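You operate a simulated robot arm through the tools that you are given. There is no shell and no other tool. Be economical: measure what you need, move in short steps, check, and stop when the job is done.

You are at the controls of a simulated two-armed robot. One attempt, no reset.

TASK
Close up the teal furnace: lid latched, blue cap clamped, coupling pushed home.
Fine: both latches hold; the boat stays on its tray and the tube valve stays closed.

Only the result counts: the job must be done as asked and must still hold three seconds after the hand-in. Knocking over, shifting, dropping, spilling or breaking anything else fails it. Lids that push on must go on centred and level and be pressed home; caps that screw on are set level and turned clockwise until they are tight.

THE ROBOT
Two 7-joint arms with fingered hands on one trunk that stands fixed in place. Base frame: the origin is at the foot of the trunk, x ahead of it, y to its left, z up; the work surface is at about z = 0.75. Lengths are in m, angles in rad, forces in N, time in s.
The left shoulder is at [0.07, 0.162, 1.371], the right one opposite. With the tool pointing down near the work surface each hand reaches from about 0.1 to 0.74 m from the base axis, measured 20 degrees to its own side. Payload 4 kg a hand.
The tool frame of a hand sits at the grasp point between the pads (the TCP): z along the fingers, y along the line on which they close. The tips reach 0.026 m beyond it. Largest opening 0.132 m; the body of the gripper starts 0.073 m behind the TCP. The gripper is a hand of 4 fingers: y runs from the thumb to the fingers, the wrist lies at [0, 0, -0.224] in the tool frame, and closing takes about 1.5 s.
Orientation is that of the tool frame in the base frame, as a unit quaternion [x, y, z, w]. With the fingers straight down and closing along the base's y, the tool's x points along the base's -x, its y along +y and its z along -z.

THE INTERFACE
- The arms move only by the tool arm_command. It takes "left_rows", "right_rows" or both (then of equal length, played together; a hand with none holds still); each is a list of rows, each a list of 7 numbers: the shift along the tool's x, y, z in units of 40 mm (1.0 is 40 mm), then the turn, a rotation vector about the tool's x, y, z in units of 8 degrees (1.0 is 8 degrees), then the gripper command, from -1 (shut) to 1 (fully open), values between in proportion. In form: [[dx, dy, dz, wx, wy, wz, hand], ...]. A call has 1 to 8 rows; each row shifts and turns the commanded pose from where the row before left it, along the tool's axes as they then stand. A call with a number of a shift or a turn outside -1 to 1 is refused whole. Rows are played at 5 a second. More than 0.05 m and 0.15 rad between two rows, or a gripper value outside its range, and nothing of the call is played. A pose out of reach is approached as far as the arm can. The call stops where the force on the tool passes 40 N (or 10 N more than at its start, if that is more) or the arm is blocked; 0.2 s more then pass. Each finger travels about 0.045 m/s and halts on what it meets, pressing with about 31 N; the grip force reading is that of the motor and also rises with nothing between the fingers. The clock runs only during rows and for 0.2 s after the last one: add rows that do not move to give the fingers time. The reply holds the time, the measured pose of the TCP, the force on the tool along the base axes, the opening and the grip force, in the units named above and with some noise, with the torque about the TCP (base axes, N m) and any sound that the robot's microphone picked up, and new pictures: "views" is both (left out), scene, wrist or none (wrist: the cameras of the hands that moved).
- Cameras (640 x 400 px; columns grow to the right, rows downward): "scene" is now at [0.1298, -0.048, 1.6133]; the picture's right is [-0.53, -0.85, 0.00], its down [-0.39, 0.24, -0.89] and it looks along [0.75, -0.47, -0.46] (base axes); focal length 214 px, centre (320, 200). "left" rides on the left gripper at [-0.073, 0.006, -0.093] in its tool frame; the picture's right is [-0.08, -1.00, 0.00], its down [0.78, -0.06, -0.62] and it looks along [0.62, -0.05, 0.79] (tool axes); focal length 230 px, centre (320, 200). "right" rides on the right gripper at [0.073, 0.006, -0.094] in its tool frame; the picture's right is [-0.08, 1.00, 0.00], its down [-0.79, -0.06, -0.62] and it looks along [-0.61, -0.05, 0.79] (tool axes); focal length 230 px, centre (320, 200). There is no depth. A picture from a camera that has moved, and an enlarged one, comes with that camera's place and axes in the base frame and with its lens.
- move_column(by): slides the trunk up (or, below 0, down) by that many m; the arms and the scene camera ride with it, the base frame stays. It gives what a move gives, with no picture.
- preshape(shape, hand): the hand has 4 fingers and takes this shape, open, in about a second: jaw (thumb against the fingers, like two jaws); tri (thumb and two fingers); tip (a fingertip pinch); poke (one finger out to press); point (the index stretched); flat (the hand flat); cup (the hand cupped); fist (a fist). The gripper value then closes the fingers along that shape, each until it touches; the sizes above hold for jaw. It gives what a move gives, with no picture.
- aim_head(pan, tilt): turns the head with the scene camera to pan (to the left, within 1.501 rad either way) and tilt (down, from -0.506 to 1.204), counted from straight ahead of the robot. It gives what a move gives, and a new picture of the scene camera.
- close_up(camera, box): a new picture of the part [left, top, right, bottom] of that camera's present view, enlarged. It takes no simulated time.
- sign_off(): hands the job in; it is judged then, once.

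Work in short steps. Places have to be worked out from the pictures, the camera data and where the tool is seen: move nearer, look again, correct. Check each grasp and each placing, and mend what went wrong. You have 120 turns and 200 pictures in all, those below and enlarged ones among them. Open the grippers and draw the arms clear of the work before you hand the job in, unless the task says otherwise; then end with one line.

The tools are called after ">>>" by a JSON object that holds its "api" and its "payload". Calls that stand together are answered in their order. arm_command: Moves the arms, as the interface text tells. Its arguments: {"type":"object","properties":{"left_rows":{"type":"array","items":{"type":"array","items":{"type":"number"}}},"right_rows":{"type":"array","items":{"type":"array","items":{"type":"number"}}},"views":{"type":"string","enum":["both","scene","wrist","none"]}},"required":[]} The other tools are called the same way: move_column (by) slides the trunk up or down; preshape (shape, hand) gives the hand a shape; aim_head (pan, tilt) turns the head that bears the scene camera; close_up (camera, box) takes an enlarged picture of a part of a camera's view; sign_off () hands the job in.

At the start:

```text
clock: 0.0
left_eef_pos: [0.331, -0.0576, 1.5304]
left_orientation: [0.0, 1.0, -0.001, 0.001]
left_contact_force: [-0.1, 0.3, 0.5]
left_moment: [0.02, -0.01, 0.02]
left_opening: 0.1316
left_gripper_force: 0.0
left_shape: jaw
right_eef_pos: [0.3671, -0.4527, 1.5593]
right_orientation: [0.0, 1.0, -0.001, 0.0]
right_contact_force: [-0.3, -0.6, -0.1]
right_moment: [0.01, 0.01, -0.03]
right_opening: 0.1317
right_gripper_force: 0.1
right_shape: jaw
trunk travel left (down, up): [-0.85, 0.09]
head pan, tilt: [-0.553, 0.483]
```

scene: 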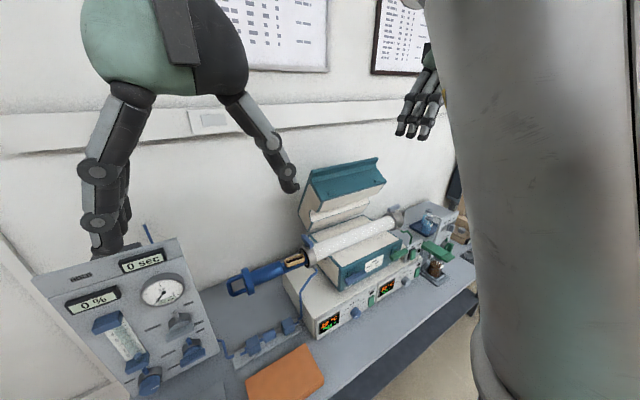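
right: 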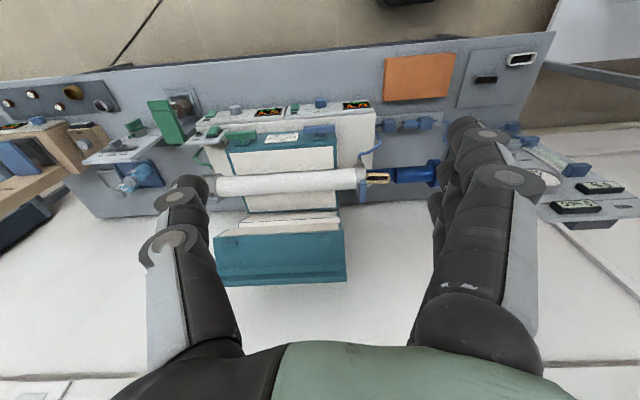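
left: 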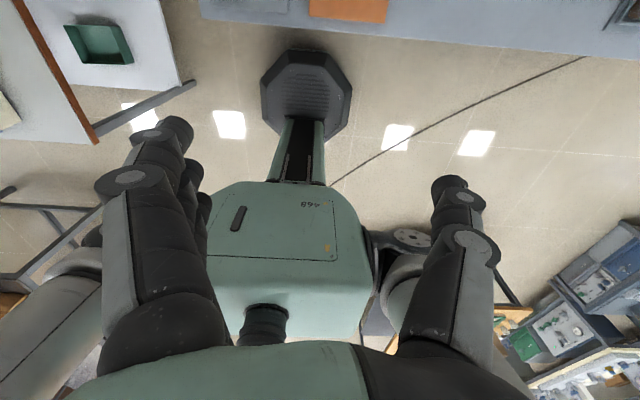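

The furnace is ahead and to the right with its lid open. I'll enlarge both views to identify the parts.

>>> {"api": "close_up", "payload": {"camera": "scene", "box": [220, 140, 480, 345]}}

>>> {"api": "close_up", "payload": {"camera": "right", "box": [60, 60, 480, 300]}}

```text
1.95 times, centred on (350, 242) of scene
camera zoom: at [0.1298, -0.048, 1.6133], right [-0.53, -0.85, 0.0], down [-0.39, 0.24, -0.89], along [0.75, -0.47, -0.46], focal length 418 px, centre (262, 117)
```

zoom: 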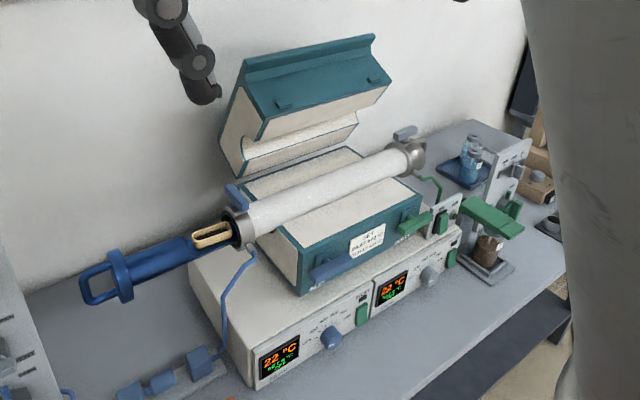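

```text
1.52 times, centred on (270, 180) of right
camera zoom: at [0.2926, -0.4455, 1.651], right [0.08, 1.0, 0.0], down [0.79, -0.06, 0.62], along [0.61, -0.05, -0.79], focal length 351 px, centre (396, 230)
```

zoom: 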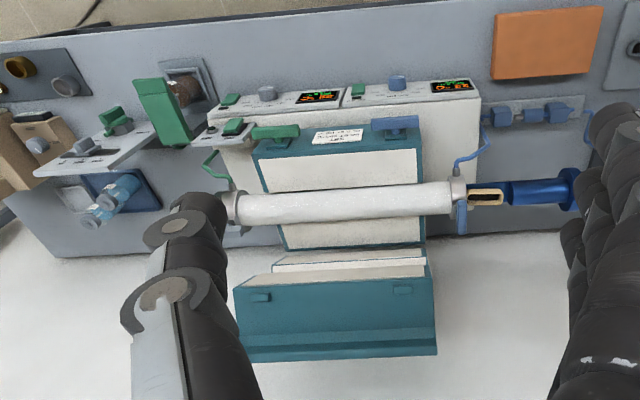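

Moving the trunk down a bit brings the cameras closer. The hands stay well above everything.

>>> {"api": "move_column", "payload": {"by": -0.2}}

>>> {"api": "aim_head", "payload": {"pan": -0.6, "tilt": 0.5}}

```text
clock: 2.2
left_eef_pos: [0.3303, -0.0581, 1.3314]
left_orientation: [0.0, 1.0, -0.001, 0.0]
left_contact_force: [0.7, -0.6, 0.4]
left_moment: [-0.03, 0.01, -0.01]
left_opening: 0.132
left_gripper_force: 0.0
left_shape: jaw
right_eef_pos: [0.3665, -0.4529, 1.3582]
right_orientation: [0.001, 1.0, 0.0, 0.0]
right_contact_force: [0.1, -0.6, 0.5]
right_moment: [0.03, -0.01, -0.01]
right_opening: 0.1319
right_gripper_force: 0.1
right_shape: jaw
trunk travel left (down, up): [-0.65, 0.29]
head pan, tilt: [-0.553, 0.483]
```

```text
clock: 2.8
left_eef_pos: [0.3298, -0.0576, 1.3311]
left_orientation: [0.0, 1.0, -0.001, 0.0]
left_contact_force: [0.4, 0.2, -0.1]
left_moment: [0.0, 0.02, -0.03]
left_opening: 0.1318
left_gripper_force: 0.1
left_shape: jaw
right_eef_pos: [0.3664, -0.4532, 1.3582]
right_orientation: [0.001, 1.0, -0.001, 0.0]
right_contact_force: [0.6, -1.2, 0.5]
right_moment: [0.05, -0.01, -0.04]
right_opening: 0.1316
right_gripper_force: 0.1
right_shape: jaw
trunk travel left (down, up): [-0.65, 0.29]
head pan, tilt: [-0.6, 0.499]
camera scene: at [0.127, -0.0515, 1.4118], right [-0.56, -0.83, 0.0], down [-0.4, 0.27, -0.88], along [0.72, -0.5, -0.48], focal length 214 px, centre (320, 200)
```

scene: 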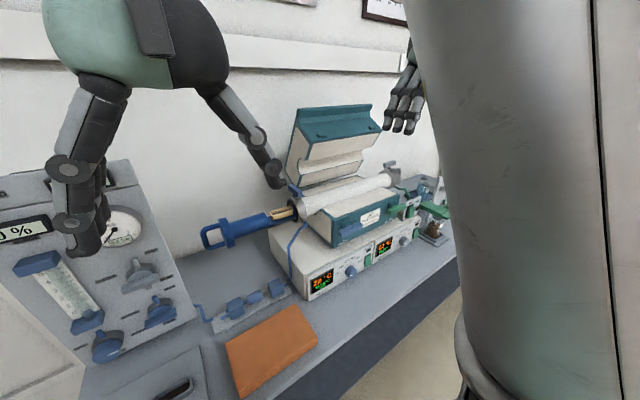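

Now I'll take close-ups of the tube ends and the front panel, and look through the right wrist camera.

>>> {"api": "close_up", "payload": {"camera": "scene", "box": [190, 170, 350, 270]}}

>>> {"api": "close_up", "payload": {"camera": "scene", "box": [320, 150, 460, 250]}}

>>> {"api": "close_up", "payload": {"camera": "right", "box": [0, 0, 640, 400]}}

```text
4.00 times, centred on (270, 220) of scene
camera zoom: at [0.127, -0.0515, 1.4118], right [-0.56, -0.83, 0.0], down [-0.4, 0.27, -0.88], along [0.72, -0.5, -0.48], focal length 858 px, centre (520, 120)
```

zoom: 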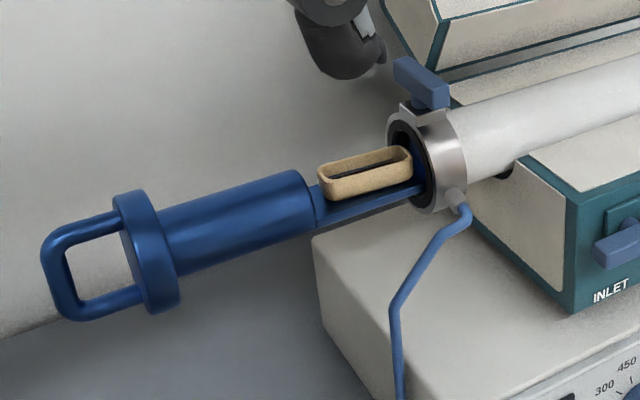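

```text
4.00 times, centred on (390, 200) of scene
camera zoom: at [0.127, -0.0515, 1.4118], right [-0.56, -0.83, 0.0], down [-0.4, 0.27, -0.88], along [0.72, -0.5, -0.48], focal length 858 px, centre (40, 200)
```

zoom: 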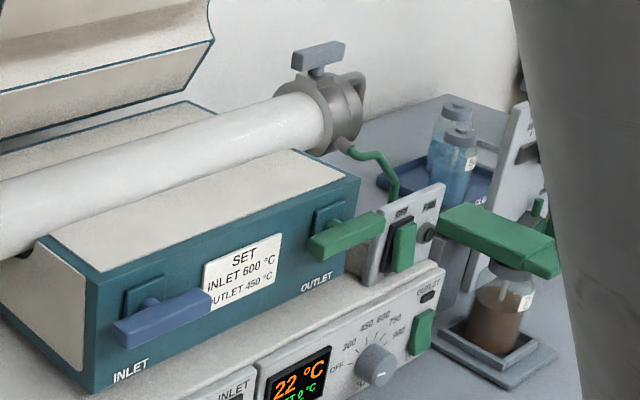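

```text
1.00 times, centred on (320, 200) of right (not enlarged: the box is as wide or as high as the picture)
camera zoom: at [0.2924, -0.4456, 1.451], right [0.08, 1.0, 0.0], down [0.79, -0.06, 0.62], along [0.61, -0.05, -0.79], focal length 230 px, centre (320, 200)
```

zoom: 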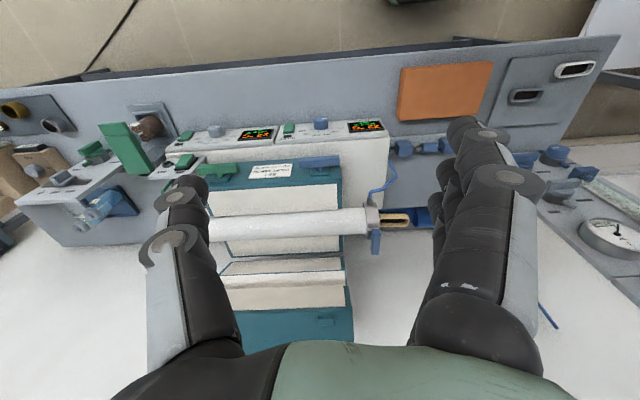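

I need closer views of the three blue blocks and of the green part by the bottle.

>>> {"api": "close_up", "payload": {"camera": "scene", "box": [180, 260, 340, 360]}}

>>> {"api": "close_up", "payload": {"camera": "right", "box": [0, 80, 240, 230]}}

>>> {"api": "close_up", "payload": {"camera": "right", "box": [200, 100, 440, 250]}}

>>> {"api": "close_up", "payload": {"camera": "scene", "box": [395, 160, 465, 250]}}

```text
4.00 times, centred on (260, 310) of scene
camera zoom: at [0.127, -0.0515, 1.4118], right [-0.56, -0.83, 0.0], down [-0.4, 0.27, -0.88], along [0.72, -0.5, -0.48], focal length 858 px, centre (560, -240)
```

zoom: 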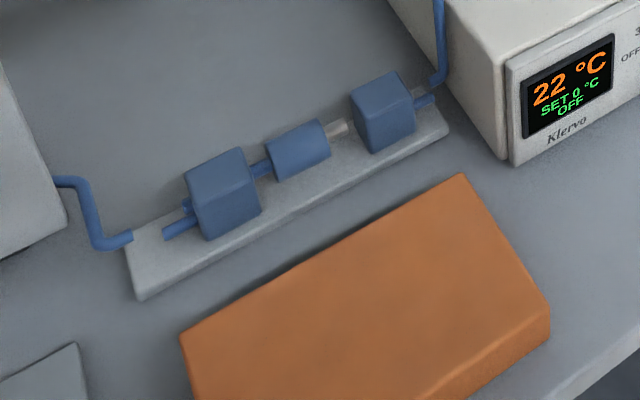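

```text
2.67 times, centred on (120, 155) of right
camera zoom: at [0.2924, -0.4456, 1.451], right [0.08, 1.0, 0.0], down [0.79, -0.06, 0.62], along [0.61, -0.05, -0.79], focal length 614 px, centre (853, 320)
```

zoom: 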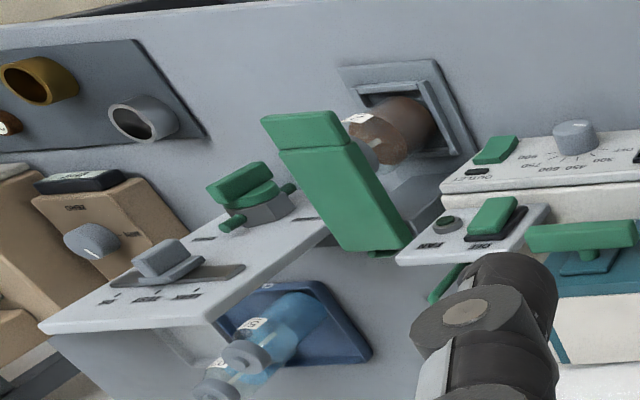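

```text
2.67 times, centred on (320, 175) of right
camera zoom: at [0.2924, -0.4456, 1.451], right [0.08, 1.0, 0.0], down [0.79, -0.06, 0.62], along [0.61, -0.05, -0.79], focal length 614 px, centre (320, 267)
```

zoom: 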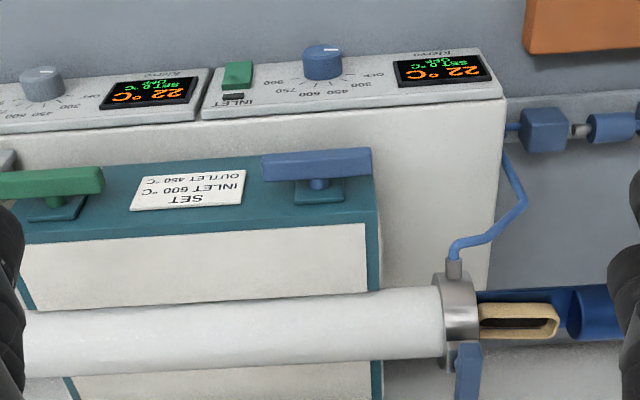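

```text
4.44 times, centred on (430, 205) of scene
camera zoom: at [0.127, -0.0515, 1.4118], right [-0.56, -0.83, 0.0], down [-0.4, 0.27, -0.88], along [0.72, -0.5, -0.48], focal length 953 px, centre (-169, 178)
```

zoom: 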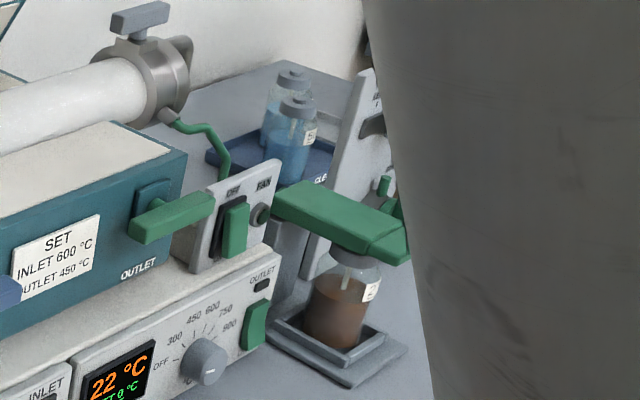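

Layout as I judge it:
- **Cap:** the loader lies along y at x≈0.70, z≈1.01, with its flange at y≈-0.11. The tube collar is at y≈-0.35.
- **Coupling:** the slider is at about (0.62, -0.14, 0.79) and travels toward -y.

I'll turn the left hand -90° about its z so its camera looks along -y, with the jaws closing along x.

>>> {"api": "arm_command", "payload": {"left_rows": [[0, 0, 0, 0, 0, -1, 0], [0, 0, 0, 0, 0, -1, 0], [0, 0, 0, 0, 0, -1, 0], [0, 0, 0, 0, 0, -1, 0], [0, 0, 0, 0, 0, -1, 0], [0, 0, 0, 0, 0, -1, 0], [0, 0, 0, 0, 0, -1, 0], [0, 0, 0, 0, 0, -1, 0]], "views": "none"}}

>>> {"api": "arm_command", "payload": {"left_rows": [[0, 0, 0, 0, 0, -1, 0], [0, 0, 0, 0, 0, -1, 0], [0, 0, 0, 0, 0, -1, 0], [0, 0, 0, 0, 0, -0.25, 0], [-1, 0, 0, 0, 0, 0, 0], [0, -1, 0, 0, 0, 0, 0], [0, -1, 0, 0, 0, 0, 0], [0, 0, 0, 0, 0, 0, 0]]}}

```text
clock: 4.6
left_eef_pos: [0.3303, -0.0577, 1.3304]
left_orientation: [-0.531, 0.847, -0.001, 0.001]
left_contact_force: [0.2, -0.2, -1.4]
left_moment: [-0.02, 0.0, -0.01]
left_opening: 0.0669
left_gripper_force: 0.1
left_shape: jaw
right_eef_pos: [0.3669, -0.4533, 1.3589]
right_orientation: [0.0, 1.0, 0.0, 0.0]
right_contact_force: [-0.1, 0.4, -0.6]
right_moment: [0.01, -0.06, -0.02]
right_opening: 0.1319
right_gripper_force: 0.0
right_shape: jaw
trunk travel left (down, up): [-0.65, 0.29]
head pan, tilt: [-0.6, 0.499]
```

```text
clock: 6.4
left_eef_pos: [0.4097, -0.0183, 1.3317]
left_orientation: [-0.707, 0.707, -0.002, 0.001]
left_contact_force: [-0.5, 0.2, 0.1]
left_moment: [-0.01, 0.0, -0.01]
left_opening: 0.0667
left_gripper_force: 0.0
left_shape: jaw
right_eef_pos: [0.3646, -0.4513, 1.3604]
right_orientation: [0.0, 1.0, 0.0, 0.001]
right_contact_force: [0.1, -0.2, -0.1]
right_moment: [0.0, -0.01, 0.0]
right_opening: 0.1317
right_gripper_force: 0.1
right_shape: jaw
trunk travel left (down, up): [-0.65, 0.29]
head pan, tilt: [-0.6, 0.499]
camera scene: at [0.1254, -0.0504, 1.412], right [-0.56, -0.83, 0.0], down [-0.39, 0.27, -0.88], along [0.72, -0.5, -0.48], focal length 214 px, centre (320, 200)
camera left: at [0.4025, 0.056, 1.4252], right [1.0, 0.08, 0.0], down [0.06, -0.78, 0.62], along [0.05, -0.62, -0.79], focal length 230 px, centre (320, 200)
```

scene: 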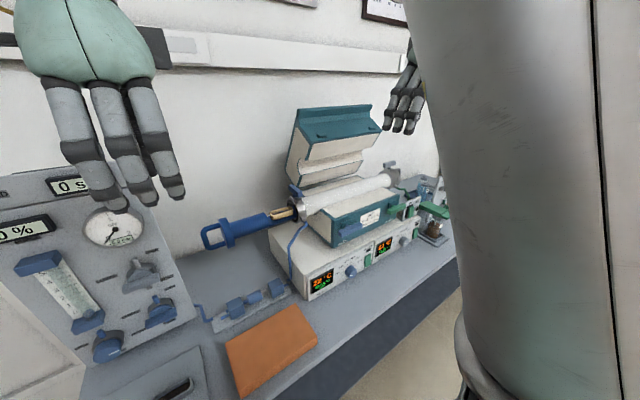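
left: 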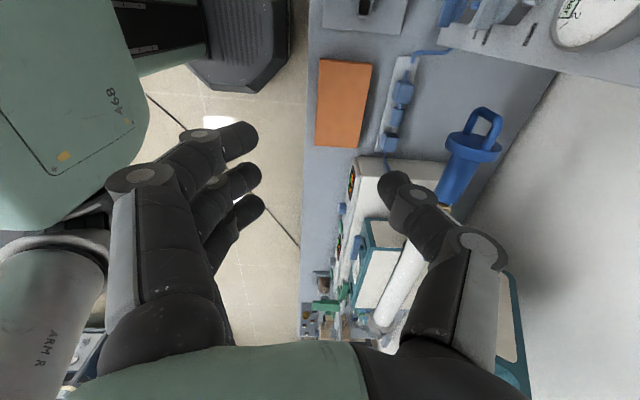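

Enlarging the handle from the left camera, so I can see which way the loop is turned.

>>> {"api": "close_up", "payload": {"camera": "left", "box": [400, 90, 560, 220]}}

>>> {"api": "close_up", "payload": {"camera": "scene", "box": [190, 170, 350, 270]}}

```text
3.08 times, centred on (480, 155) of left
camera zoom: at [0.4025, 0.056, 1.4252], right [1.0, 0.08, 0.0], down [0.06, -0.78, 0.62], along [0.05, -0.62, -0.79], focal length 708 px, centre (-172, 338)
```

zoom: 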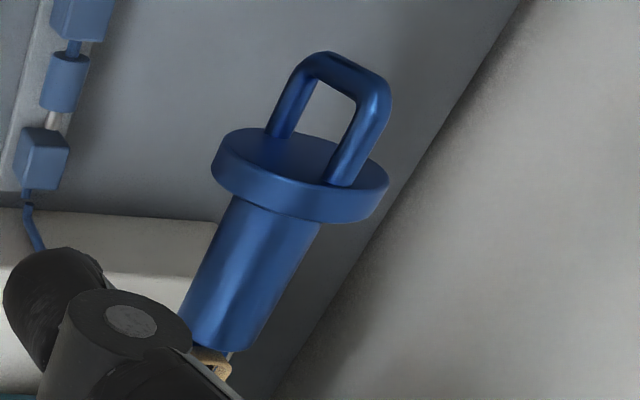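

```text
4.00 times, centred on (270, 220) of scene
camera zoom: at [0.1254, -0.0504, 1.412], right [-0.56, -0.83, 0.0], down [-0.39, 0.27, -0.88], along [0.72, -0.5, -0.48], focal length 858 px, centre (520, 120)
```

zoom: 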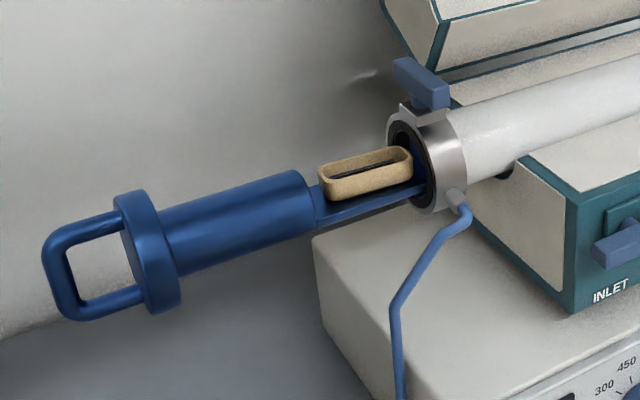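

The loop stands vertically (y–z plane). I'll tilt the left hand 32° so the fingers lean toward -y and move it out in x, staying above the loader.

>>> {"api": "arm_command", "payload": {"left_rows": [[0, -1, 0, 0, 1, 0, 0.3], [0, -1, 0, 0, 1, 0, 0.3], [0, -1, 0, 0, 1, 0, 0.3], [0, -1, 0, 0, 1, 0, 0.3], [0, -1, 0, 0, 0, 0, 0.3], [0, -1, 0, 0, 0, 0, 0.3], [0, -1, 0, 0, 0, 0, 0.3], [0, 0, 0, 0, 0, 0, 0.3]]}}

```text
clock: 8.2
left_eef_pos: [0.6754, -0.0175, 1.3251]
left_orientation: [-0.679, 0.68, -0.196, -0.195]
left_contact_force: [0.8, 0.3, -0.6]
left_moment: [0.01, 0.01, -0.01]
left_opening: 0.0854
left_gripper_force: 0.1
left_shape: jaw
left hand out of reach, approached as far as the arm can: row 7
right_eef_pos: [0.3664, -0.4512, 1.3591]
right_orientation: [0.0, 1.0, -0.002, -0.001]
right_contact_force: [-0.4, -0.8, 0.0]
right_moment: [-0.02, 0.0, -0.02]
right_opening: 0.1319
right_gripper_force: 0.0
right_shape: jaw
trunk travel left (down, up): [-0.65, 0.29]
head pan, tilt: [-0.6, 0.499]
camera scene: at [0.1269, -0.0497, 1.4118], right [-0.56, -0.83, 0.0], down [-0.4, 0.27, -0.88], along [0.72, -0.5, -0.48], focal length 214 px, centre (320, 200)
camera left: at [0.6678, 0.0958, 1.366], right [1.0, 0.07, -0.04], down [0.06, -0.34, 0.94], along [0.05, -0.94, -0.34], focal length 230 px, centre (320, 200)
```

scene: 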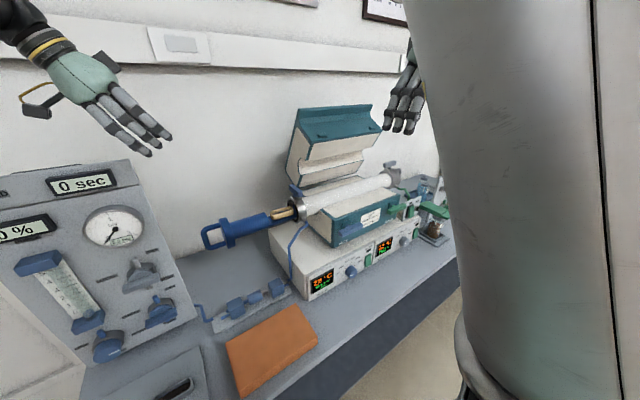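
left: 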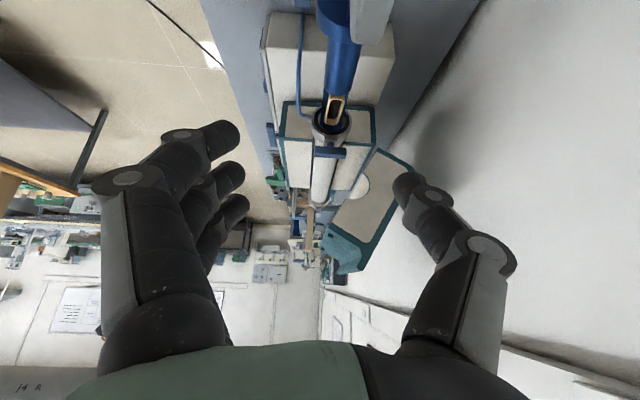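

The gas panel may be close to where the left wrist would go. I'll look at it before descending.

>>> {"api": "aim_head", "payload": {"pan": -0.1, "tilt": 0.5}}

>>> {"api": "close_up", "payload": {"camera": "right", "box": [380, 80, 640, 300]}}

```text
clock: 9.1
left_eef_pos: [0.6735, -0.0182, 1.3256]
left_orientation: [0.68, -0.679, 0.196, 0.194]
left_contact_force: [0.3, -0.4, -0.5]
left_moment: [0.02, -0.02, 0.02]
left_opening: 0.0855
left_gripper_force: 0.0
left_shape: jaw
right_eef_pos: [0.3665, -0.4526, 1.3587]
right_orientation: [0.0, 1.0, 0.0, 0.0]
right_contact_force: [-0.3, 0.1, 0.8]
right_moment: [-0.02, 0.03, -0.02]
right_opening: 0.132
right_gripper_force: 0.0
right_shape: jaw
trunk travel left (down, up): [-0.65, 0.29]
head pan, tilt: [-0.099, 0.499]
camera scene: at [0.1426, -0.0094, 1.4117], right [-0.1, -0.99, 0.0], down [-0.48, 0.05, -0.88], along [0.87, -0.09, -0.48], focal length 214 px, centre (320, 200)
```

scene: 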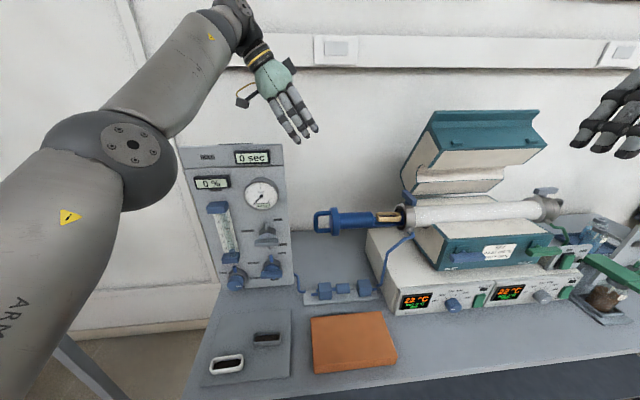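

```text
1.82 times, centred on (510, 190) of right
camera zoom: at [0.2926, -0.4458, 1.4509], right [0.08, 1.0, 0.0], down [0.79, -0.06, 0.62], along [0.61, -0.05, -0.79], focal length 418 px, centre (-26, 218)
```

zoom: 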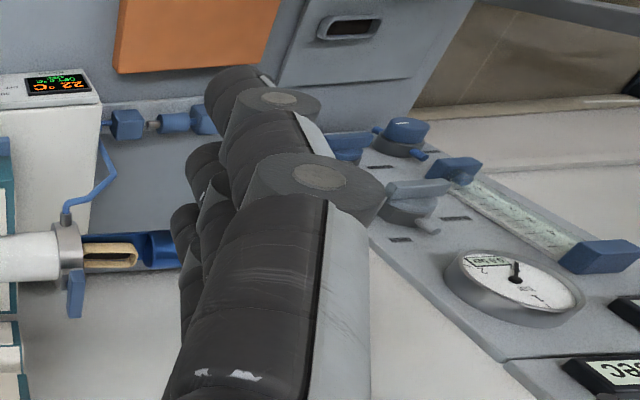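

The panel's right edge is near y≈0.03, its face at x≈0.68, and its top at z≈1.27. It would block a hand coming from the left or leaning that way. So I'll approach the handle with the left hand pointing forward (+x) and jaws closing along y, and I start by backing off and re-orienting.

>>> {"api": "arm_command", "payload": {"left_rows": [[0, 1, 0, 0, -1, 0, 0.0], [0, 1, 0, 0, -1, 0, 0.0], [0, 1, 0, 0, -1, 0, 0.0], [0, 1, 0, 0, -1, 0, 0.0], [0, 0, 0, 0, 0, 1, 0], [0, 0, 0, 0, 0, 1, 0], [0, 0, 0, 0, 0, 1, 0], [0, 0, 0, 0, 0, 1, 0]], "views": "none"}}

>>> {"api": "arm_command", "payload": {"left_rows": [[0, 0, 0, 0, 0, 1, 0], [0, 0, 0, 0, 0, 1, 0], [0, 0, 0, 0, 0, 1, 0], [0, 0, 0, 0, 0, 1, 0], [0, 0, 0, 0, 0, 1, 0], [0, 0, 0, 0, 0, 1, 0], [0, 0, 0, 0, 0, 1, 0], [0, 0, 0, 0, 0, 0.25, 0]], "views": "none"}}

>>> {"api": "arm_command", "payload": {"left_rows": [[0, 0, 0, 0, -1, 0, 0], [0, 0, 0, 0, -1, 0, 0], [0, 0, 0, 0, -1, 0, 0], [0, 0, 0, 0, -1, 0, 0], [0, 0, 0, 0, -1, 0, 0], [0, 0, 0, 0, -1, 0, 0], [0, 0, 0, 0, -1, 0, 0], [0, 0, 0, 0, -1, 0, 0]], "views": "scene"}}

```text
clock: 10.9
left_eef_pos: [0.5158, -0.0177, 1.3236]
left_orientation: [-0.484, 0.875, -0.001, 0.0]
left_contact_force: [0.5, 0.2, -1.1]
left_moment: [0.0, 0.03, -0.02]
left_opening: 0.0665
left_gripper_force: 0.1
left_shape: jaw
right_eef_pos: [0.3675, -0.4514, 1.3591]
right_orientation: [0.0, 1.0, 0.0, 0.0]
right_contact_force: [0.0, -0.7, 0.0]
right_moment: [0.01, 0.04, 0.02]
right_opening: 0.1319
right_gripper_force: 0.1
right_shape: jaw
trunk travel left (down, up): [-0.65, 0.29]
head pan, tilt: [-0.099, 0.499]
```

```text
clock: 12.7
left_eef_pos: [0.5151, -0.018, 1.3242]
left_orientation: [0.001, 1.0, -0.001, 0.0]
left_contact_force: [-0.2, 0.2, 1.0]
left_moment: [0.0, -0.03, 0.0]
left_opening: 0.0667
left_gripper_force: 0.1
left_shape: jaw
right_eef_pos: [0.3662, -0.4521, 1.3582]
right_orientation: [0.0, 1.0, -0.001, 0.0]
right_contact_force: [0.3, -0.1, -0.7]
right_moment: [-0.01, 0.0, 0.0]
right_opening: 0.1318
right_gripper_force: 0.1
right_shape: jaw
trunk travel left (down, up): [-0.65, 0.29]
head pan, tilt: [-0.099, 0.499]
```

```text
clock: 14.7
left_eef_pos: [0.548, -0.0485, 1.5007]
left_orientation: [-0.042, 0.924, -0.056, 0.375]
left_contact_force: [-0.3, 0.2, 0.0]
left_moment: [0.0, 0.0, 0.02]
left_opening: 0.0665
left_gripper_force: 0.0
left_shape: jaw
left hand out of reach, approached as far as the arm can: row 2, 3, 4, 5, 6, 7, 8
right_eef_pos: [0.3666, -0.4536, 1.359]
right_orientation: [0.001, 1.0, -0.001, 0.0]
right_contact_force: [0.5, 0.2, 0.7]
right_moment: [0.01, -0.01, 0.0]
right_opening: 0.1321
right_gripper_force: 0.1
right_shape: jaw
trunk travel left (down, up): [-0.65, 0.29]
head pan, tilt: [-0.099, 0.499]
stopped in row 8 (left hand): the arm was blocked; the commanded pose is now the measured one
camera scene: at [0.1437, -0.0092, 1.4116], right [-0.1, -0.99, 0.0], down [-0.48, 0.05, -0.88], along [0.87, -0.09, -0.48], focal length 214 px, centre (320, 200)
```

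scene: 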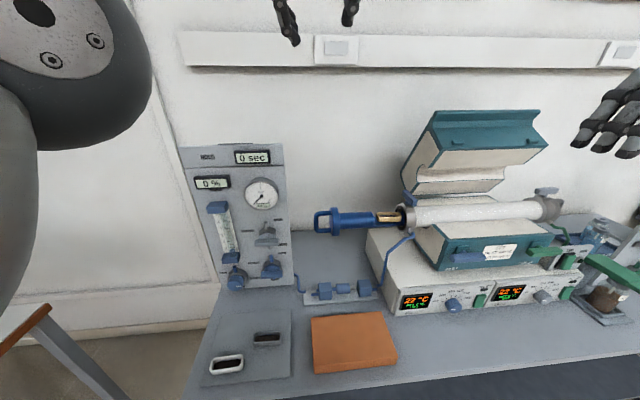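

The arm ended pitched about 45° forward and down, which suits the approach. I'll trim the small roll and descend to a pre-grasp point in front of and above the handle.

>>> {"api": "arm_command", "payload": {"left_rows": [[0, 0, 0, -0.51, 0, 0.86, 0], [0.7, 0, 0.95, 0, 0, 0, 0], [0.7, 0, 0.95, 0, 0, 0, 0], [0.7, 0, 0.95, 0, 0, 0, 0], [0.7, 0, 0.95, 0, 0, 0, 0], [0.7, 0, 0.95, 0, 0, 0, 0], [0.7, 0, 0.95, 0, 0, 0, 0], [0.7, 0, 0.95, 0, 0, 0, 0]]}}

```text
clock: 16.7
left_eef_pos: [0.5195, -0.0623, 1.5055]
left_orientation: [-0.036, 0.925, -0.037, 0.377]
left_contact_force: [-0.2, 0.1, 0.8]
left_moment: [0.0, -0.01, -0.01]
left_opening: 0.0667
left_gripper_force: 0.0
left_shape: jaw
left hand out of reach, approached as far as the arm can: row 1, 2, 3, 4, 5, 6, 7, 8
right_eef_pos: [0.3663, -0.4526, 1.3596]
right_orientation: [0.0, 1.0, -0.001, 0.0]
right_contact_force: [-0.4, 1.3, 0.5]
right_moment: [-0.01, 0.02, 0.03]
right_opening: 0.1317
right_gripper_force: 0.0
right_shape: jaw
trunk travel left (down, up): [-0.65, 0.29]
head pan, tilt: [-0.099, 0.499]
stopped in row 8 (left hand): the arm was blocked; the commanded pose is now the measured one
camera scene: at [0.1426, -0.0087, 1.4118], right [-0.1, -0.99, 0.0], down [-0.48, 0.05, -0.88], along [0.87, -0.09, -0.48], focal length 214 px, centre (320, 200)
camera left: at [0.5048, -0.0455, 1.6242], right [0.09, -0.98, 0.15], down [-0.99, -0.11, -0.1], along [0.11, -0.14, -0.98], focal length 230 px, centre (320, 200)
```

scene: 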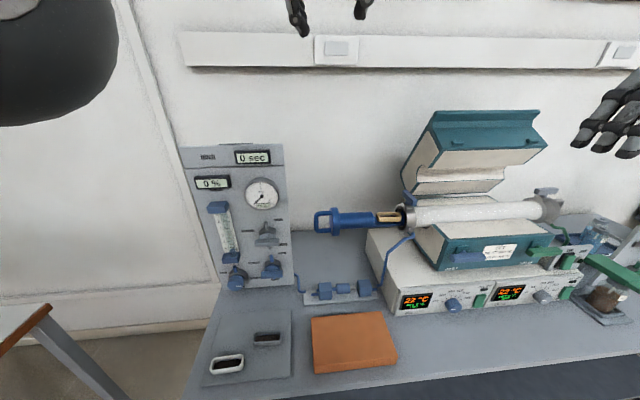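
left: 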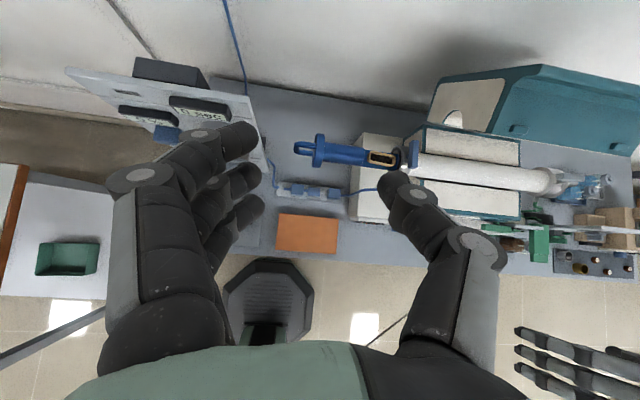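

The arm is against a joint limit up here, so I'll return the tool to pointing down and then descend. I'll try the pitch again lower down.

>>> {"api": "arm_command", "payload": {"left_rows": [[0, 0, 0, 0, 1, 0, 0], [0, 0, 0, 0, 1, 0, 0], [0, 0, 0, 0, 1, 0, 0], [0, 0, 0, 0, 1, 0, 0], [0, 0, 0, 0, 1, 0, 0], [0, 0, 0, 0, 0.5, 0, 0], [0, 0, 0, 0, 0, 0, 0]], "views": "none"}}

>>> {"api": "arm_command", "payload": {"left_rows": [[0, 0, 1, 0, 0, 0, 0], [0, 0, 1, 0, 0, 0, 0], [0, 0, 1, 0, 0, 0, 0], [0, 0, 1, 0, 0, 0, 0], [0, 0, 1, 0, 0, 0, 0], [0, 0, 1, 0, 0, 0, 0]], "views": "scene"}}

```text
clock: 18.3
left_eef_pos: [0.4787, -0.0462, 1.4422]
left_orientation: [-0.017, 0.999, -0.045, 0.002]
left_contact_force: [0.0, -0.5, 0.0]
left_moment: [-0.01, -0.01, -0.02]
left_opening: 0.0666
left_gripper_force: 0.0
left_shape: jaw
left hand out of reach, approached as far as the arm can: row 2, 3, 4, 5, 6
right_eef_pos: [0.3654, -0.4539, 1.3565]
right_orientation: [0.0, 1.0, 0.0, 0.0]
right_contact_force: [-0.2, 0.0, 0.0]
right_moment: [0.04, -0.01, -0.02]
right_opening: 0.1321
right_gripper_force: 0.1
right_shape: jaw
trunk travel left (down, up): [-0.65, 0.29]
head pan, tilt: [-0.099, 0.499]
```

```text
clock: 19.7
left_eef_pos: [0.4815, -0.0667, 1.2027]
left_orientation: [-0.018, 0.999, -0.045, 0.002]
left_contact_force: [-0.2, 0.8, 0.8]
left_moment: [-0.01, 0.01, 0.01]
left_opening: 0.0664
left_gripper_force: 0.0
left_shape: jaw
right_eef_pos: [0.3667, -0.4532, 1.3579]
right_orientation: [0.0, 1.0, 0.0, 0.001]
right_contact_force: [-0.4, -0.6, 0.9]
right_moment: [-0.02, 0.0, -0.02]
right_opening: 0.1318
right_gripper_force: 0.1
right_shape: jaw
trunk travel left (down, up): [-0.65, 0.29]
head pan, tilt: [-0.099, 0.499]
camera scene: at [0.1432, -0.0095, 1.4117], right [-0.1, -0.99, 0.0], down [-0.48, 0.05, -0.88], along [0.87, -0.09, -0.48], focal length 214 px, centre (320, 200)
```

scene: 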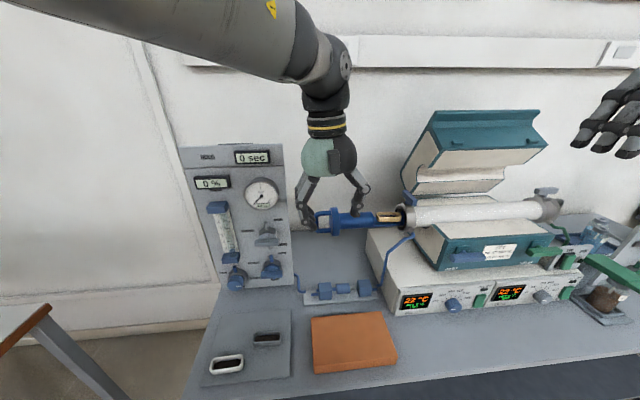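

Lower down now. I'll try pitching forward again in small steps.

>>> {"api": "arm_command", "payload": {"left_rows": [[0, 0, 0, 0, -1, 0, 0], [0, 0, 0, 0, -1, 0, 0], [0, 0, 0, 0, -1, 0, 0], [0, 0, 0, 0, -1, 0, 0]], "views": "scene"}}

```text
clock: 20.7
left_eef_pos: [0.4814, -0.0662, 1.2061]
left_orientation: [-0.029, 0.959, -0.037, 0.279]
left_contact_force: [-0.2, -0.2, 0.1]
left_moment: [-0.03, -0.03, 0.01]
left_opening: 0.0663
left_gripper_force: 0.0
left_shape: jaw
right_eef_pos: [0.3652, -0.4534, 1.3593]
right_orientation: [0.001, 1.0, 0.001, 0.001]
right_contact_force: [-0.3, -0.2, 0.2]
right_moment: [0.0, 0.0, -0.01]
right_opening: 0.1319
right_gripper_force: 0.1
right_shape: jaw
trunk travel left (down, up): [-0.65, 0.29]
head pan, tilt: [-0.099, 0.499]
camera scene: at [0.1413, -0.0095, 1.4119], right [-0.1, -0.99, 0.0], down [-0.48, 0.05, -0.88], along [0.87, -0.09, -0.48], focal length 214 px, centre (320, 200)
```

scene: 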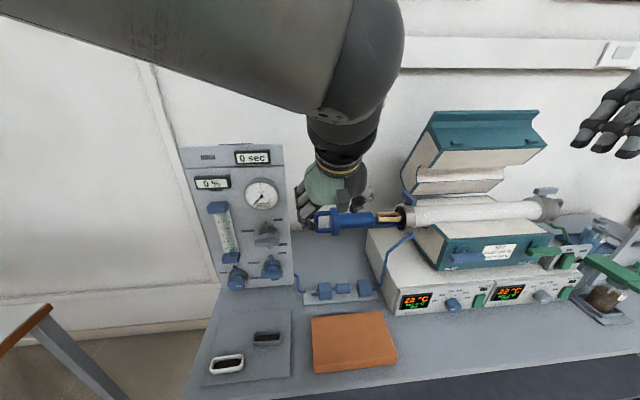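

Pitching works here (32°). I'll trim the roll and advance to the pre-grasp point.

>>> {"api": "arm_command", "payload": {"left_rows": [[0, 0, 0, -0.39, 0, 0.55, 0], [-0.45, 0.08, 0.84, 0, 0, 0, 0], [-0.45, 0.08, 0.84, 0, 0, 0, 0], [-0.45, 0.08, 0.84, 0, 0, 0, 0], [-0.45, 0.08, 0.84, 0, 0, 0, 0], [-0.45, 0.08, 0.84, 0, 0, 0, 0], [0, 0, 0, 0, 0, 0, 0]]}}

```text
clock: 22.3
left_eef_pos: [0.6461, -0.0517, 1.1094]
left_orientation: [0.0, 0.96, -0.001, 0.279]
left_contact_force: [-0.7, 0.9, -0.3]
left_moment: [0.03, -0.02, -0.03]
left_opening: 0.0664
left_gripper_force: 0.1
left_shape: jaw
right_eef_pos: [0.3649, -0.4524, 1.3588]
right_orientation: [0.0, 1.0, -0.001, 0.0]
right_contact_force: [0.4, -0.3, -0.4]
right_moment: [0.02, -0.01, 0.02]
right_opening: 0.1319
right_gripper_force: 0.1
right_shape: jaw
trunk travel left (down, up): [-0.65, 0.29]
head pan, tilt: [-0.099, 0.499]
camera scene: at [0.1412, -0.0093, 1.4119], right [-0.1, -0.99, 0.0], down [-0.48, 0.05, -0.88], along [0.87, -0.09, -0.48], focal length 214 px, centre (320, 200)
camera left: at [0.6574, -0.0449, 1.2285], right [0.07, -1.0, 0.04], down [-0.99, -0.06, 0.1], along [-0.1, -0.05, -0.99], focal length 230 px, centre (320, 200)
```

scene: 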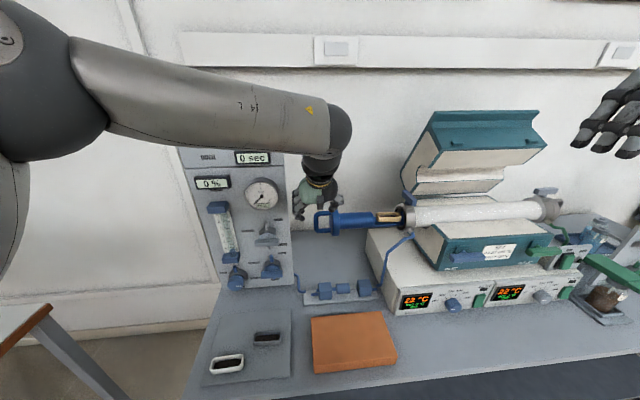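
left: 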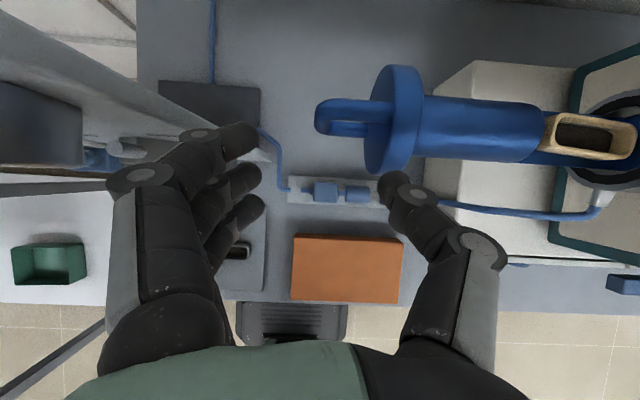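

The loop's end bar is at about (0.71, -0.05) and the flange face at y≈-0.10. Pitching further forward to 64° will let the thumb go cleanly into the loop from the front.

>>> {"api": "arm_command", "payload": {"left_rows": [[0.4, 0, 0, 0, -1, 0, -0.3], [0.4, 0, 0, 0, -1, 0, -0.3], [0.4, 0, 0, 0, -1, 0, -0.3], [0.4, 0, 0, 0, -1, 0, -0.3], [0, 0, 0, 0, 0, 0, -0.3]]}}

```text
clock: 23.5
left_eef_pos: [0.601, -0.0513, 1.0652]
left_orientation: [-0.001, 0.846, -0.001, 0.533]
left_contact_force: [0.6, 0.3, -0.7]
left_moment: [0.0, -0.02, -0.01]
left_opening: 0.0465
left_gripper_force: 0.0
left_shape: jaw
right_eef_pos: [0.3659, -0.4528, 1.3586]
right_orientation: [0.0, 1.0, -0.001, 0.0]
right_contact_force: [-0.5, -1.0, -0.8]
right_moment: [0.01, 0.0, 0.02]
right_opening: 0.132
right_gripper_force: 0.1
right_shape: jaw
trunk travel left (down, up): [-0.65, 0.29]
head pan, tilt: [-0.099, 0.499]
camera scene: at [0.1425, -0.0086, 1.4118], right [-0.1, -0.99, 0.0], down [-0.48, 0.05, -0.88], along [0.87, -0.09, -0.48], focal length 214 px, centre (320, 200)
camera left: at [0.548, -0.045, 1.1732], right [0.03, -1.0, 0.07], down [-0.9, -0.06, -0.44], along [0.44, -0.05, -0.9], focal length 230 px, centre (320, 200)
```

scene: 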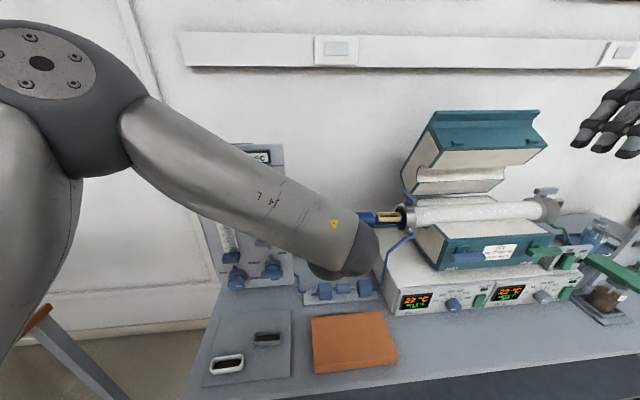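
left: 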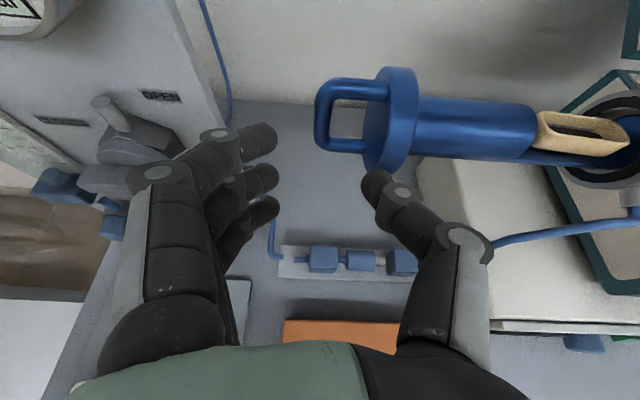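

The alignment is good: the thumb is on the flange side of the end bar and the fingers are outside it. I'll advance along the fingers.

>>> {"api": "arm_command", "payload": {"left_rows": [[0, 0, 0.7, 0, 0, 0, -0.3], [0, 0, 0.7, 0, 0, 0, -0.3], [0, 0, 0.7, 0, 0, 0, -0.3]], "views": "wrist"}}

```text
clock: 24.3
left_eef_pos: [0.6772, -0.0505, 1.0288]
left_orientation: [0.0, 0.848, -0.001, 0.531]
left_contact_force: [-1.3, 2.1, 0.2]
left_moment: [-0.02, -0.01, -0.08]
left_opening: 0.0455
left_gripper_force: 0.0
left_shape: jaw
right_eef_pos: [0.3676, -0.452, 1.3595]
right_orientation: [-0.001, 1.0, -0.002, 0.0]
right_contact_force: [0.0, -0.2, 0.5]
right_moment: [0.04, -0.02, 0.04]
right_opening: 0.1316
right_gripper_force: 0.1
right_shape: jaw
trunk travel left (down, up): [-0.65, 0.29]
head pan, tilt: [-0.099, 0.499]
camera left: at [0.6241, -0.045, 1.1365], right [0.03, -1.0, 0.07], down [-0.9, -0.06, -0.44], along [0.44, -0.05, -0.9], focal length 230 px, centre (320, 200)
```

left: 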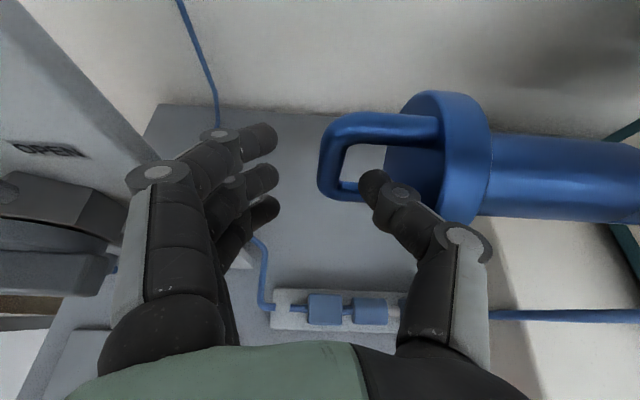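

There's a light 2 N contact, likely the thumb knuckle near the flange. I'll shift about 5 mm toward +y and advance a bit more.

>>> {"api": "arm_command", "payload": {"left_rows": [[0, 0.12, 0, 0, 0, 0, -0.3], [0, 0, 0.4, 0, 0, 0, -0.3], [0, 0, 0.4, 0, 0, 0, -0.3]], "views": "wrist"}}

```text
clock: 25.1
left_eef_pos: [0.7068, -0.0473, 1.0156]
left_orientation: [0.0, 0.847, -0.001, 0.531]
left_contact_force: [-0.5, 0.6, 0.5]
left_moment: [-0.01, 0.0, -0.04]
left_opening: 0.0466
left_gripper_force: 0.0
left_shape: jaw
right_eef_pos: [0.3674, -0.4526, 1.3592]
right_orientation: [-0.001, 1.0, 0.0, -0.001]
right_contact_force: [0.0, 0.6, 0.5]
right_moment: [0.01, 0.01, 0.03]
right_opening: 0.1318
right_gripper_force: 0.0
right_shape: jaw
trunk travel left (down, up): [-0.65, 0.29]
head pan, tilt: [-0.099, 0.499]
camera left: at [0.6532, -0.041, 1.1222], right [0.03, -1.0, 0.07], down [-0.9, -0.06, -0.44], along [0.44, -0.05, -0.9], focal length 230 px, centre (320, 200)
```

left: 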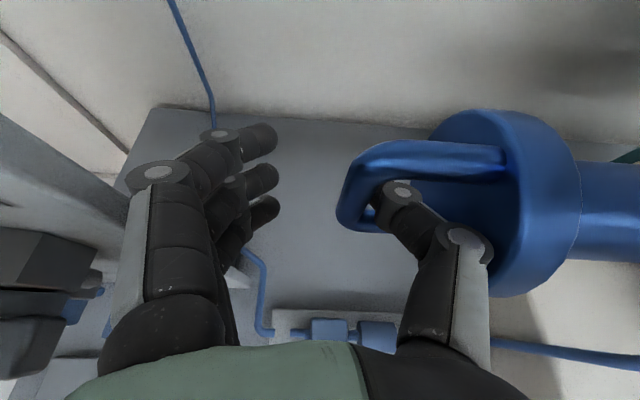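

The thumb is inside the loop. I'll close on the end bar.

>>> {"api": "arm_command", "payload": {"left_rows": [[0, 0, 0, 0, 0, 0, -1], [0, 0, 0, 0, 0, 0, -1], [0, 0, 0, 0, 0, 0, -1], [0, 0, 0, 0, 0, 0, -1], [0, 0, 0, 0, 0, 0, -1]], "views": "wrist"}}

```text
clock: 26.3
left_eef_pos: [0.7067, -0.0469, 1.0155]
left_orientation: [0.0, 0.847, -0.001, 0.531]
left_contact_force: [4.1, -2.3, -0.3]
left_moment: [-0.21, -0.02, -0.69]
left_opening: 0.0085
left_gripper_force: 31.1
left_shape: jaw
right_eef_pos: [0.3678, -0.4533, 1.358]
right_orientation: [0.0, 1.0, -0.001, 0.0]
right_contact_force: [0.2, 0.1, -0.2]
right_moment: [0.0, -0.01, 0.0]
right_opening: 0.1318
right_gripper_force: 0.1
right_shape: jaw
trunk travel left (down, up): [-0.65, 0.29]
head pan, tilt: [-0.099, 0.499]
camera left: at [0.6529, -0.0415, 1.1227], right [0.03, -1.0, 0.07], down [-0.9, -0.06, -0.44], along [0.44, -0.05, -0.9], focal length 230 px, centre (320, 200)
```

left: 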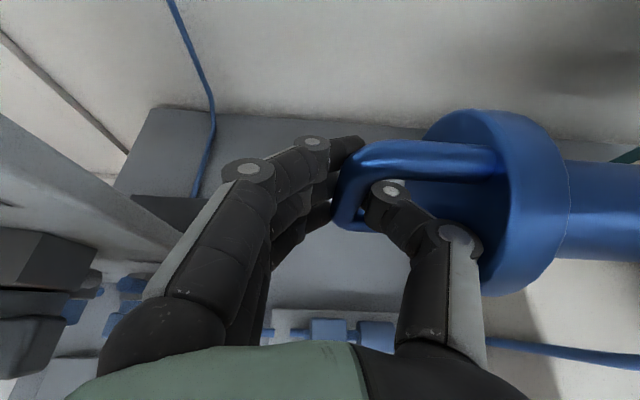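

I have a firm grip on the bar. I'll push slowly toward -y and watch the force and the boat.

>>> {"api": "arm_command", "payload": {"left_rows": [[0, -0.25, 0, 0, 0, 0, -1], [0, -0.25, 0, 0, 0, 0, -1], [0, -0.25, 0, 0, 0, 0, -1], [0, -0.25, 0, 0, 0, 0, -1]], "views": "both"}}

```text
clock: 27.3
left_eef_pos: [0.7058, -0.0869, 1.0156]
left_orientation: [0.0, 0.847, 0.0, 0.532]
left_contact_force: [4.6, 0.7, -2.3]
left_moment: [-0.18, -0.04, -0.75]
left_opening: 0.0083
left_gripper_force: 30.5
left_shape: jaw
right_eef_pos: [0.3677, -0.452, 1.3587]
right_orientation: [0.0, 1.0, 0.001, 0.001]
right_contact_force: [0.3, 0.4, -0.2]
right_moment: [-0.03, 0.02, 0.01]
right_opening: 0.1319
right_gripper_force: 0.0
right_shape: jaw
trunk travel left (down, up): [-0.65, 0.29]
head pan, tilt: [-0.099, 0.499]
camera scene: at [0.1434, -0.0094, 1.4116], right [-0.1, -0.99, 0.0], down [-0.48, 0.05, -0.88], along [0.87, -0.09, -0.48], focal length 214 px, centre (320, 200)
camera left: at [0.653, -0.0806, 1.1227], right [0.03, -1.0, 0.07], down [-0.9, -0.06, -0.44], along [0.44, -0.05, -0.9], focal length 230 px, centre (320, 200)
```

scene: 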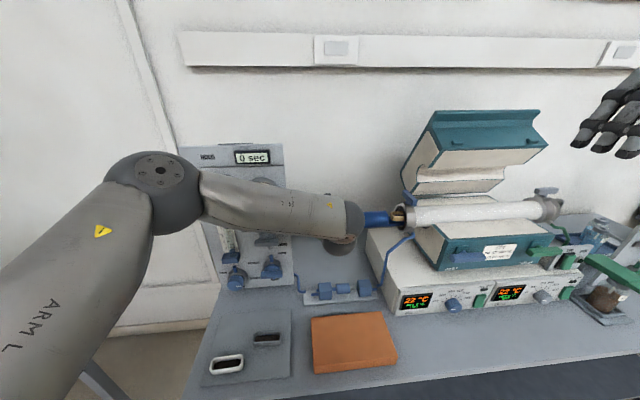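
left: 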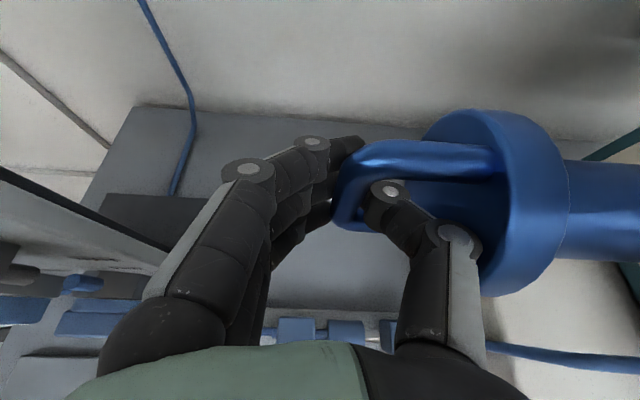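

It slides freely with only a few newtons. I'll continue.

>>> {"api": "arm_command", "payload": {"left_rows": [[0, -0.35, 0, 0, 0, 0, -1], [0, -0.35, 0, 0, 0, 0, -1], [0, -0.35, 0, 0, 0, 0, -1], [0, -0.35, 0, 0, 0, 0, -1], [0, -0.35, 0, 0, 0, 0, -1], [0, -0.35, 0, 0, 0, 0, -1], [0, -0.35, 0, 0, 0, 0, -1]], "views": "both"}}

```text
clock: 28.9
left_eef_pos: [0.7069, -0.1858, 1.0155]
left_orientation: [-0.001, 0.847, 0.0, 0.531]
left_contact_force: [5.0, 0.4, 0.9]
left_moment: [-0.21, 0.03, -0.66]
left_opening: 0.008
left_gripper_force: 31.2
left_shape: jaw
right_eef_pos: [0.3671, -0.4539, 1.3592]
right_orientation: [0.0, 1.0, 0.001, -0.001]
right_contact_force: [1.1, 0.3, -0.2]
right_moment: [0.05, 0.01, 0.01]
right_opening: 0.1317
right_gripper_force: 0.1
right_shape: jaw
trunk travel left (down, up): [-0.65, 0.29]
head pan, tilt: [-0.099, 0.499]
camera scene: at [0.1431, -0.0097, 1.4117], right [-0.1, -0.99, 0.0], down [-0.48, 0.05, -0.88], along [0.87, -0.09, -0.48], focal length 214 px, centre (320, 200)
camera left: at [0.653, -0.1791, 1.1226], right [0.03, -1.0, 0.07], down [-0.9, -0.06, -0.44], along [0.44, -0.05, -0.9], focal length 230 px, centre (320, 200)
```

scene: 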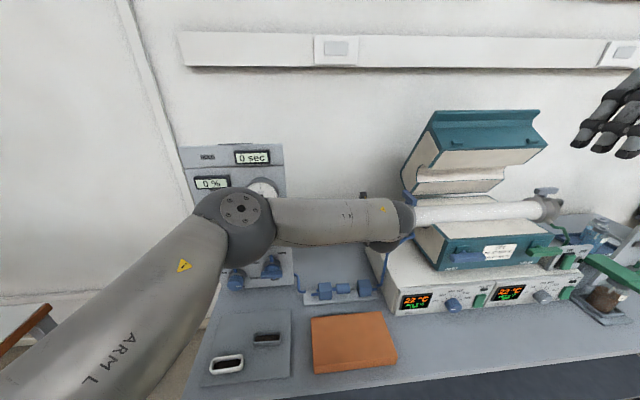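
left: 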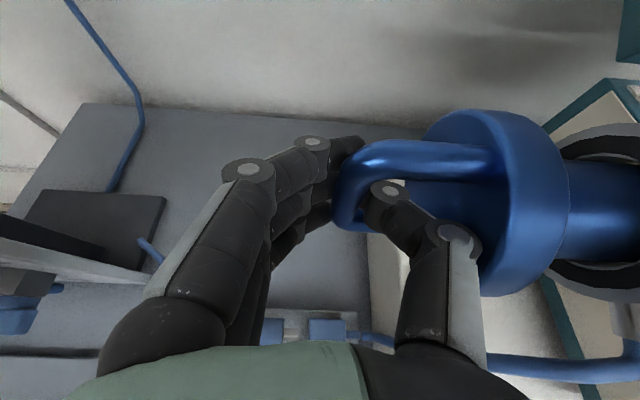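

The plug is nearly in the collar. I'll finish with smaller steps until resistance.

>>> {"api": "arm_command", "payload": {"left_rows": [[0, -0.2, 0, 0, 0, 0, -1], [0, -0.2, 0, 0, 0, 0, -1], [0, -0.2, 0, 0, 0, 0, -1], [0, -0.2, 0, 0, 0, 0, -1], [0, -0.2, 0, 0, 0, 0, -1], [0, -0.2, 0, 0, 0, 0, -1], [0, -0.2, 0, 0, 0, 0, -1], [0, 0, 0, 0, 0, 0, -1]], "views": "wrist"}}

```text
clock: 30.7
left_eef_pos: [0.7073, -0.241, 1.0148]
left_orientation: [-0.001, 0.847, -0.001, 0.531]
left_contact_force: [7.9, 1.1, 4.1]
left_moment: [-0.32, 0.04, -0.59]
left_opening: 0.0077
left_gripper_force: 30.9
left_shape: jaw
right_eef_pos: [0.3667, -0.4524, 1.3582]
right_orientation: [0.0, 1.0, -0.001, 0.0]
right_contact_force: [0.0, 0.5, 0.2]
right_moment: [0.04, -0.06, 0.02]
right_opening: 0.132
right_gripper_force: 0.0
right_shape: jaw
trunk travel left (down, up): [-0.65, 0.29]
head pan, tilt: [-0.099, 0.499]
camera left: at [0.6531, -0.2344, 1.1226], right [0.03, -1.0, 0.07], down [-0.9, -0.06, -0.44], along [0.44, -0.05, -0.9], focal length 230 px, centre (320, 200)
```

left: 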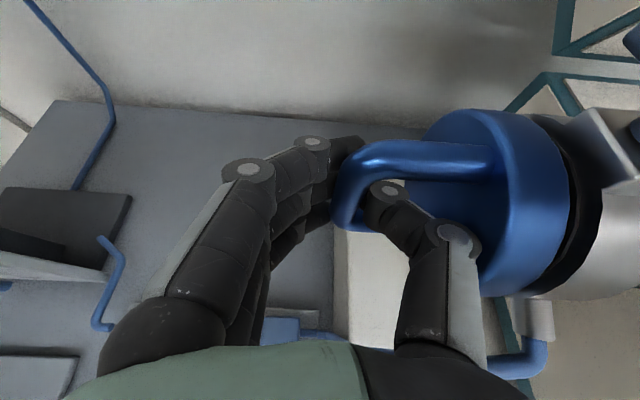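

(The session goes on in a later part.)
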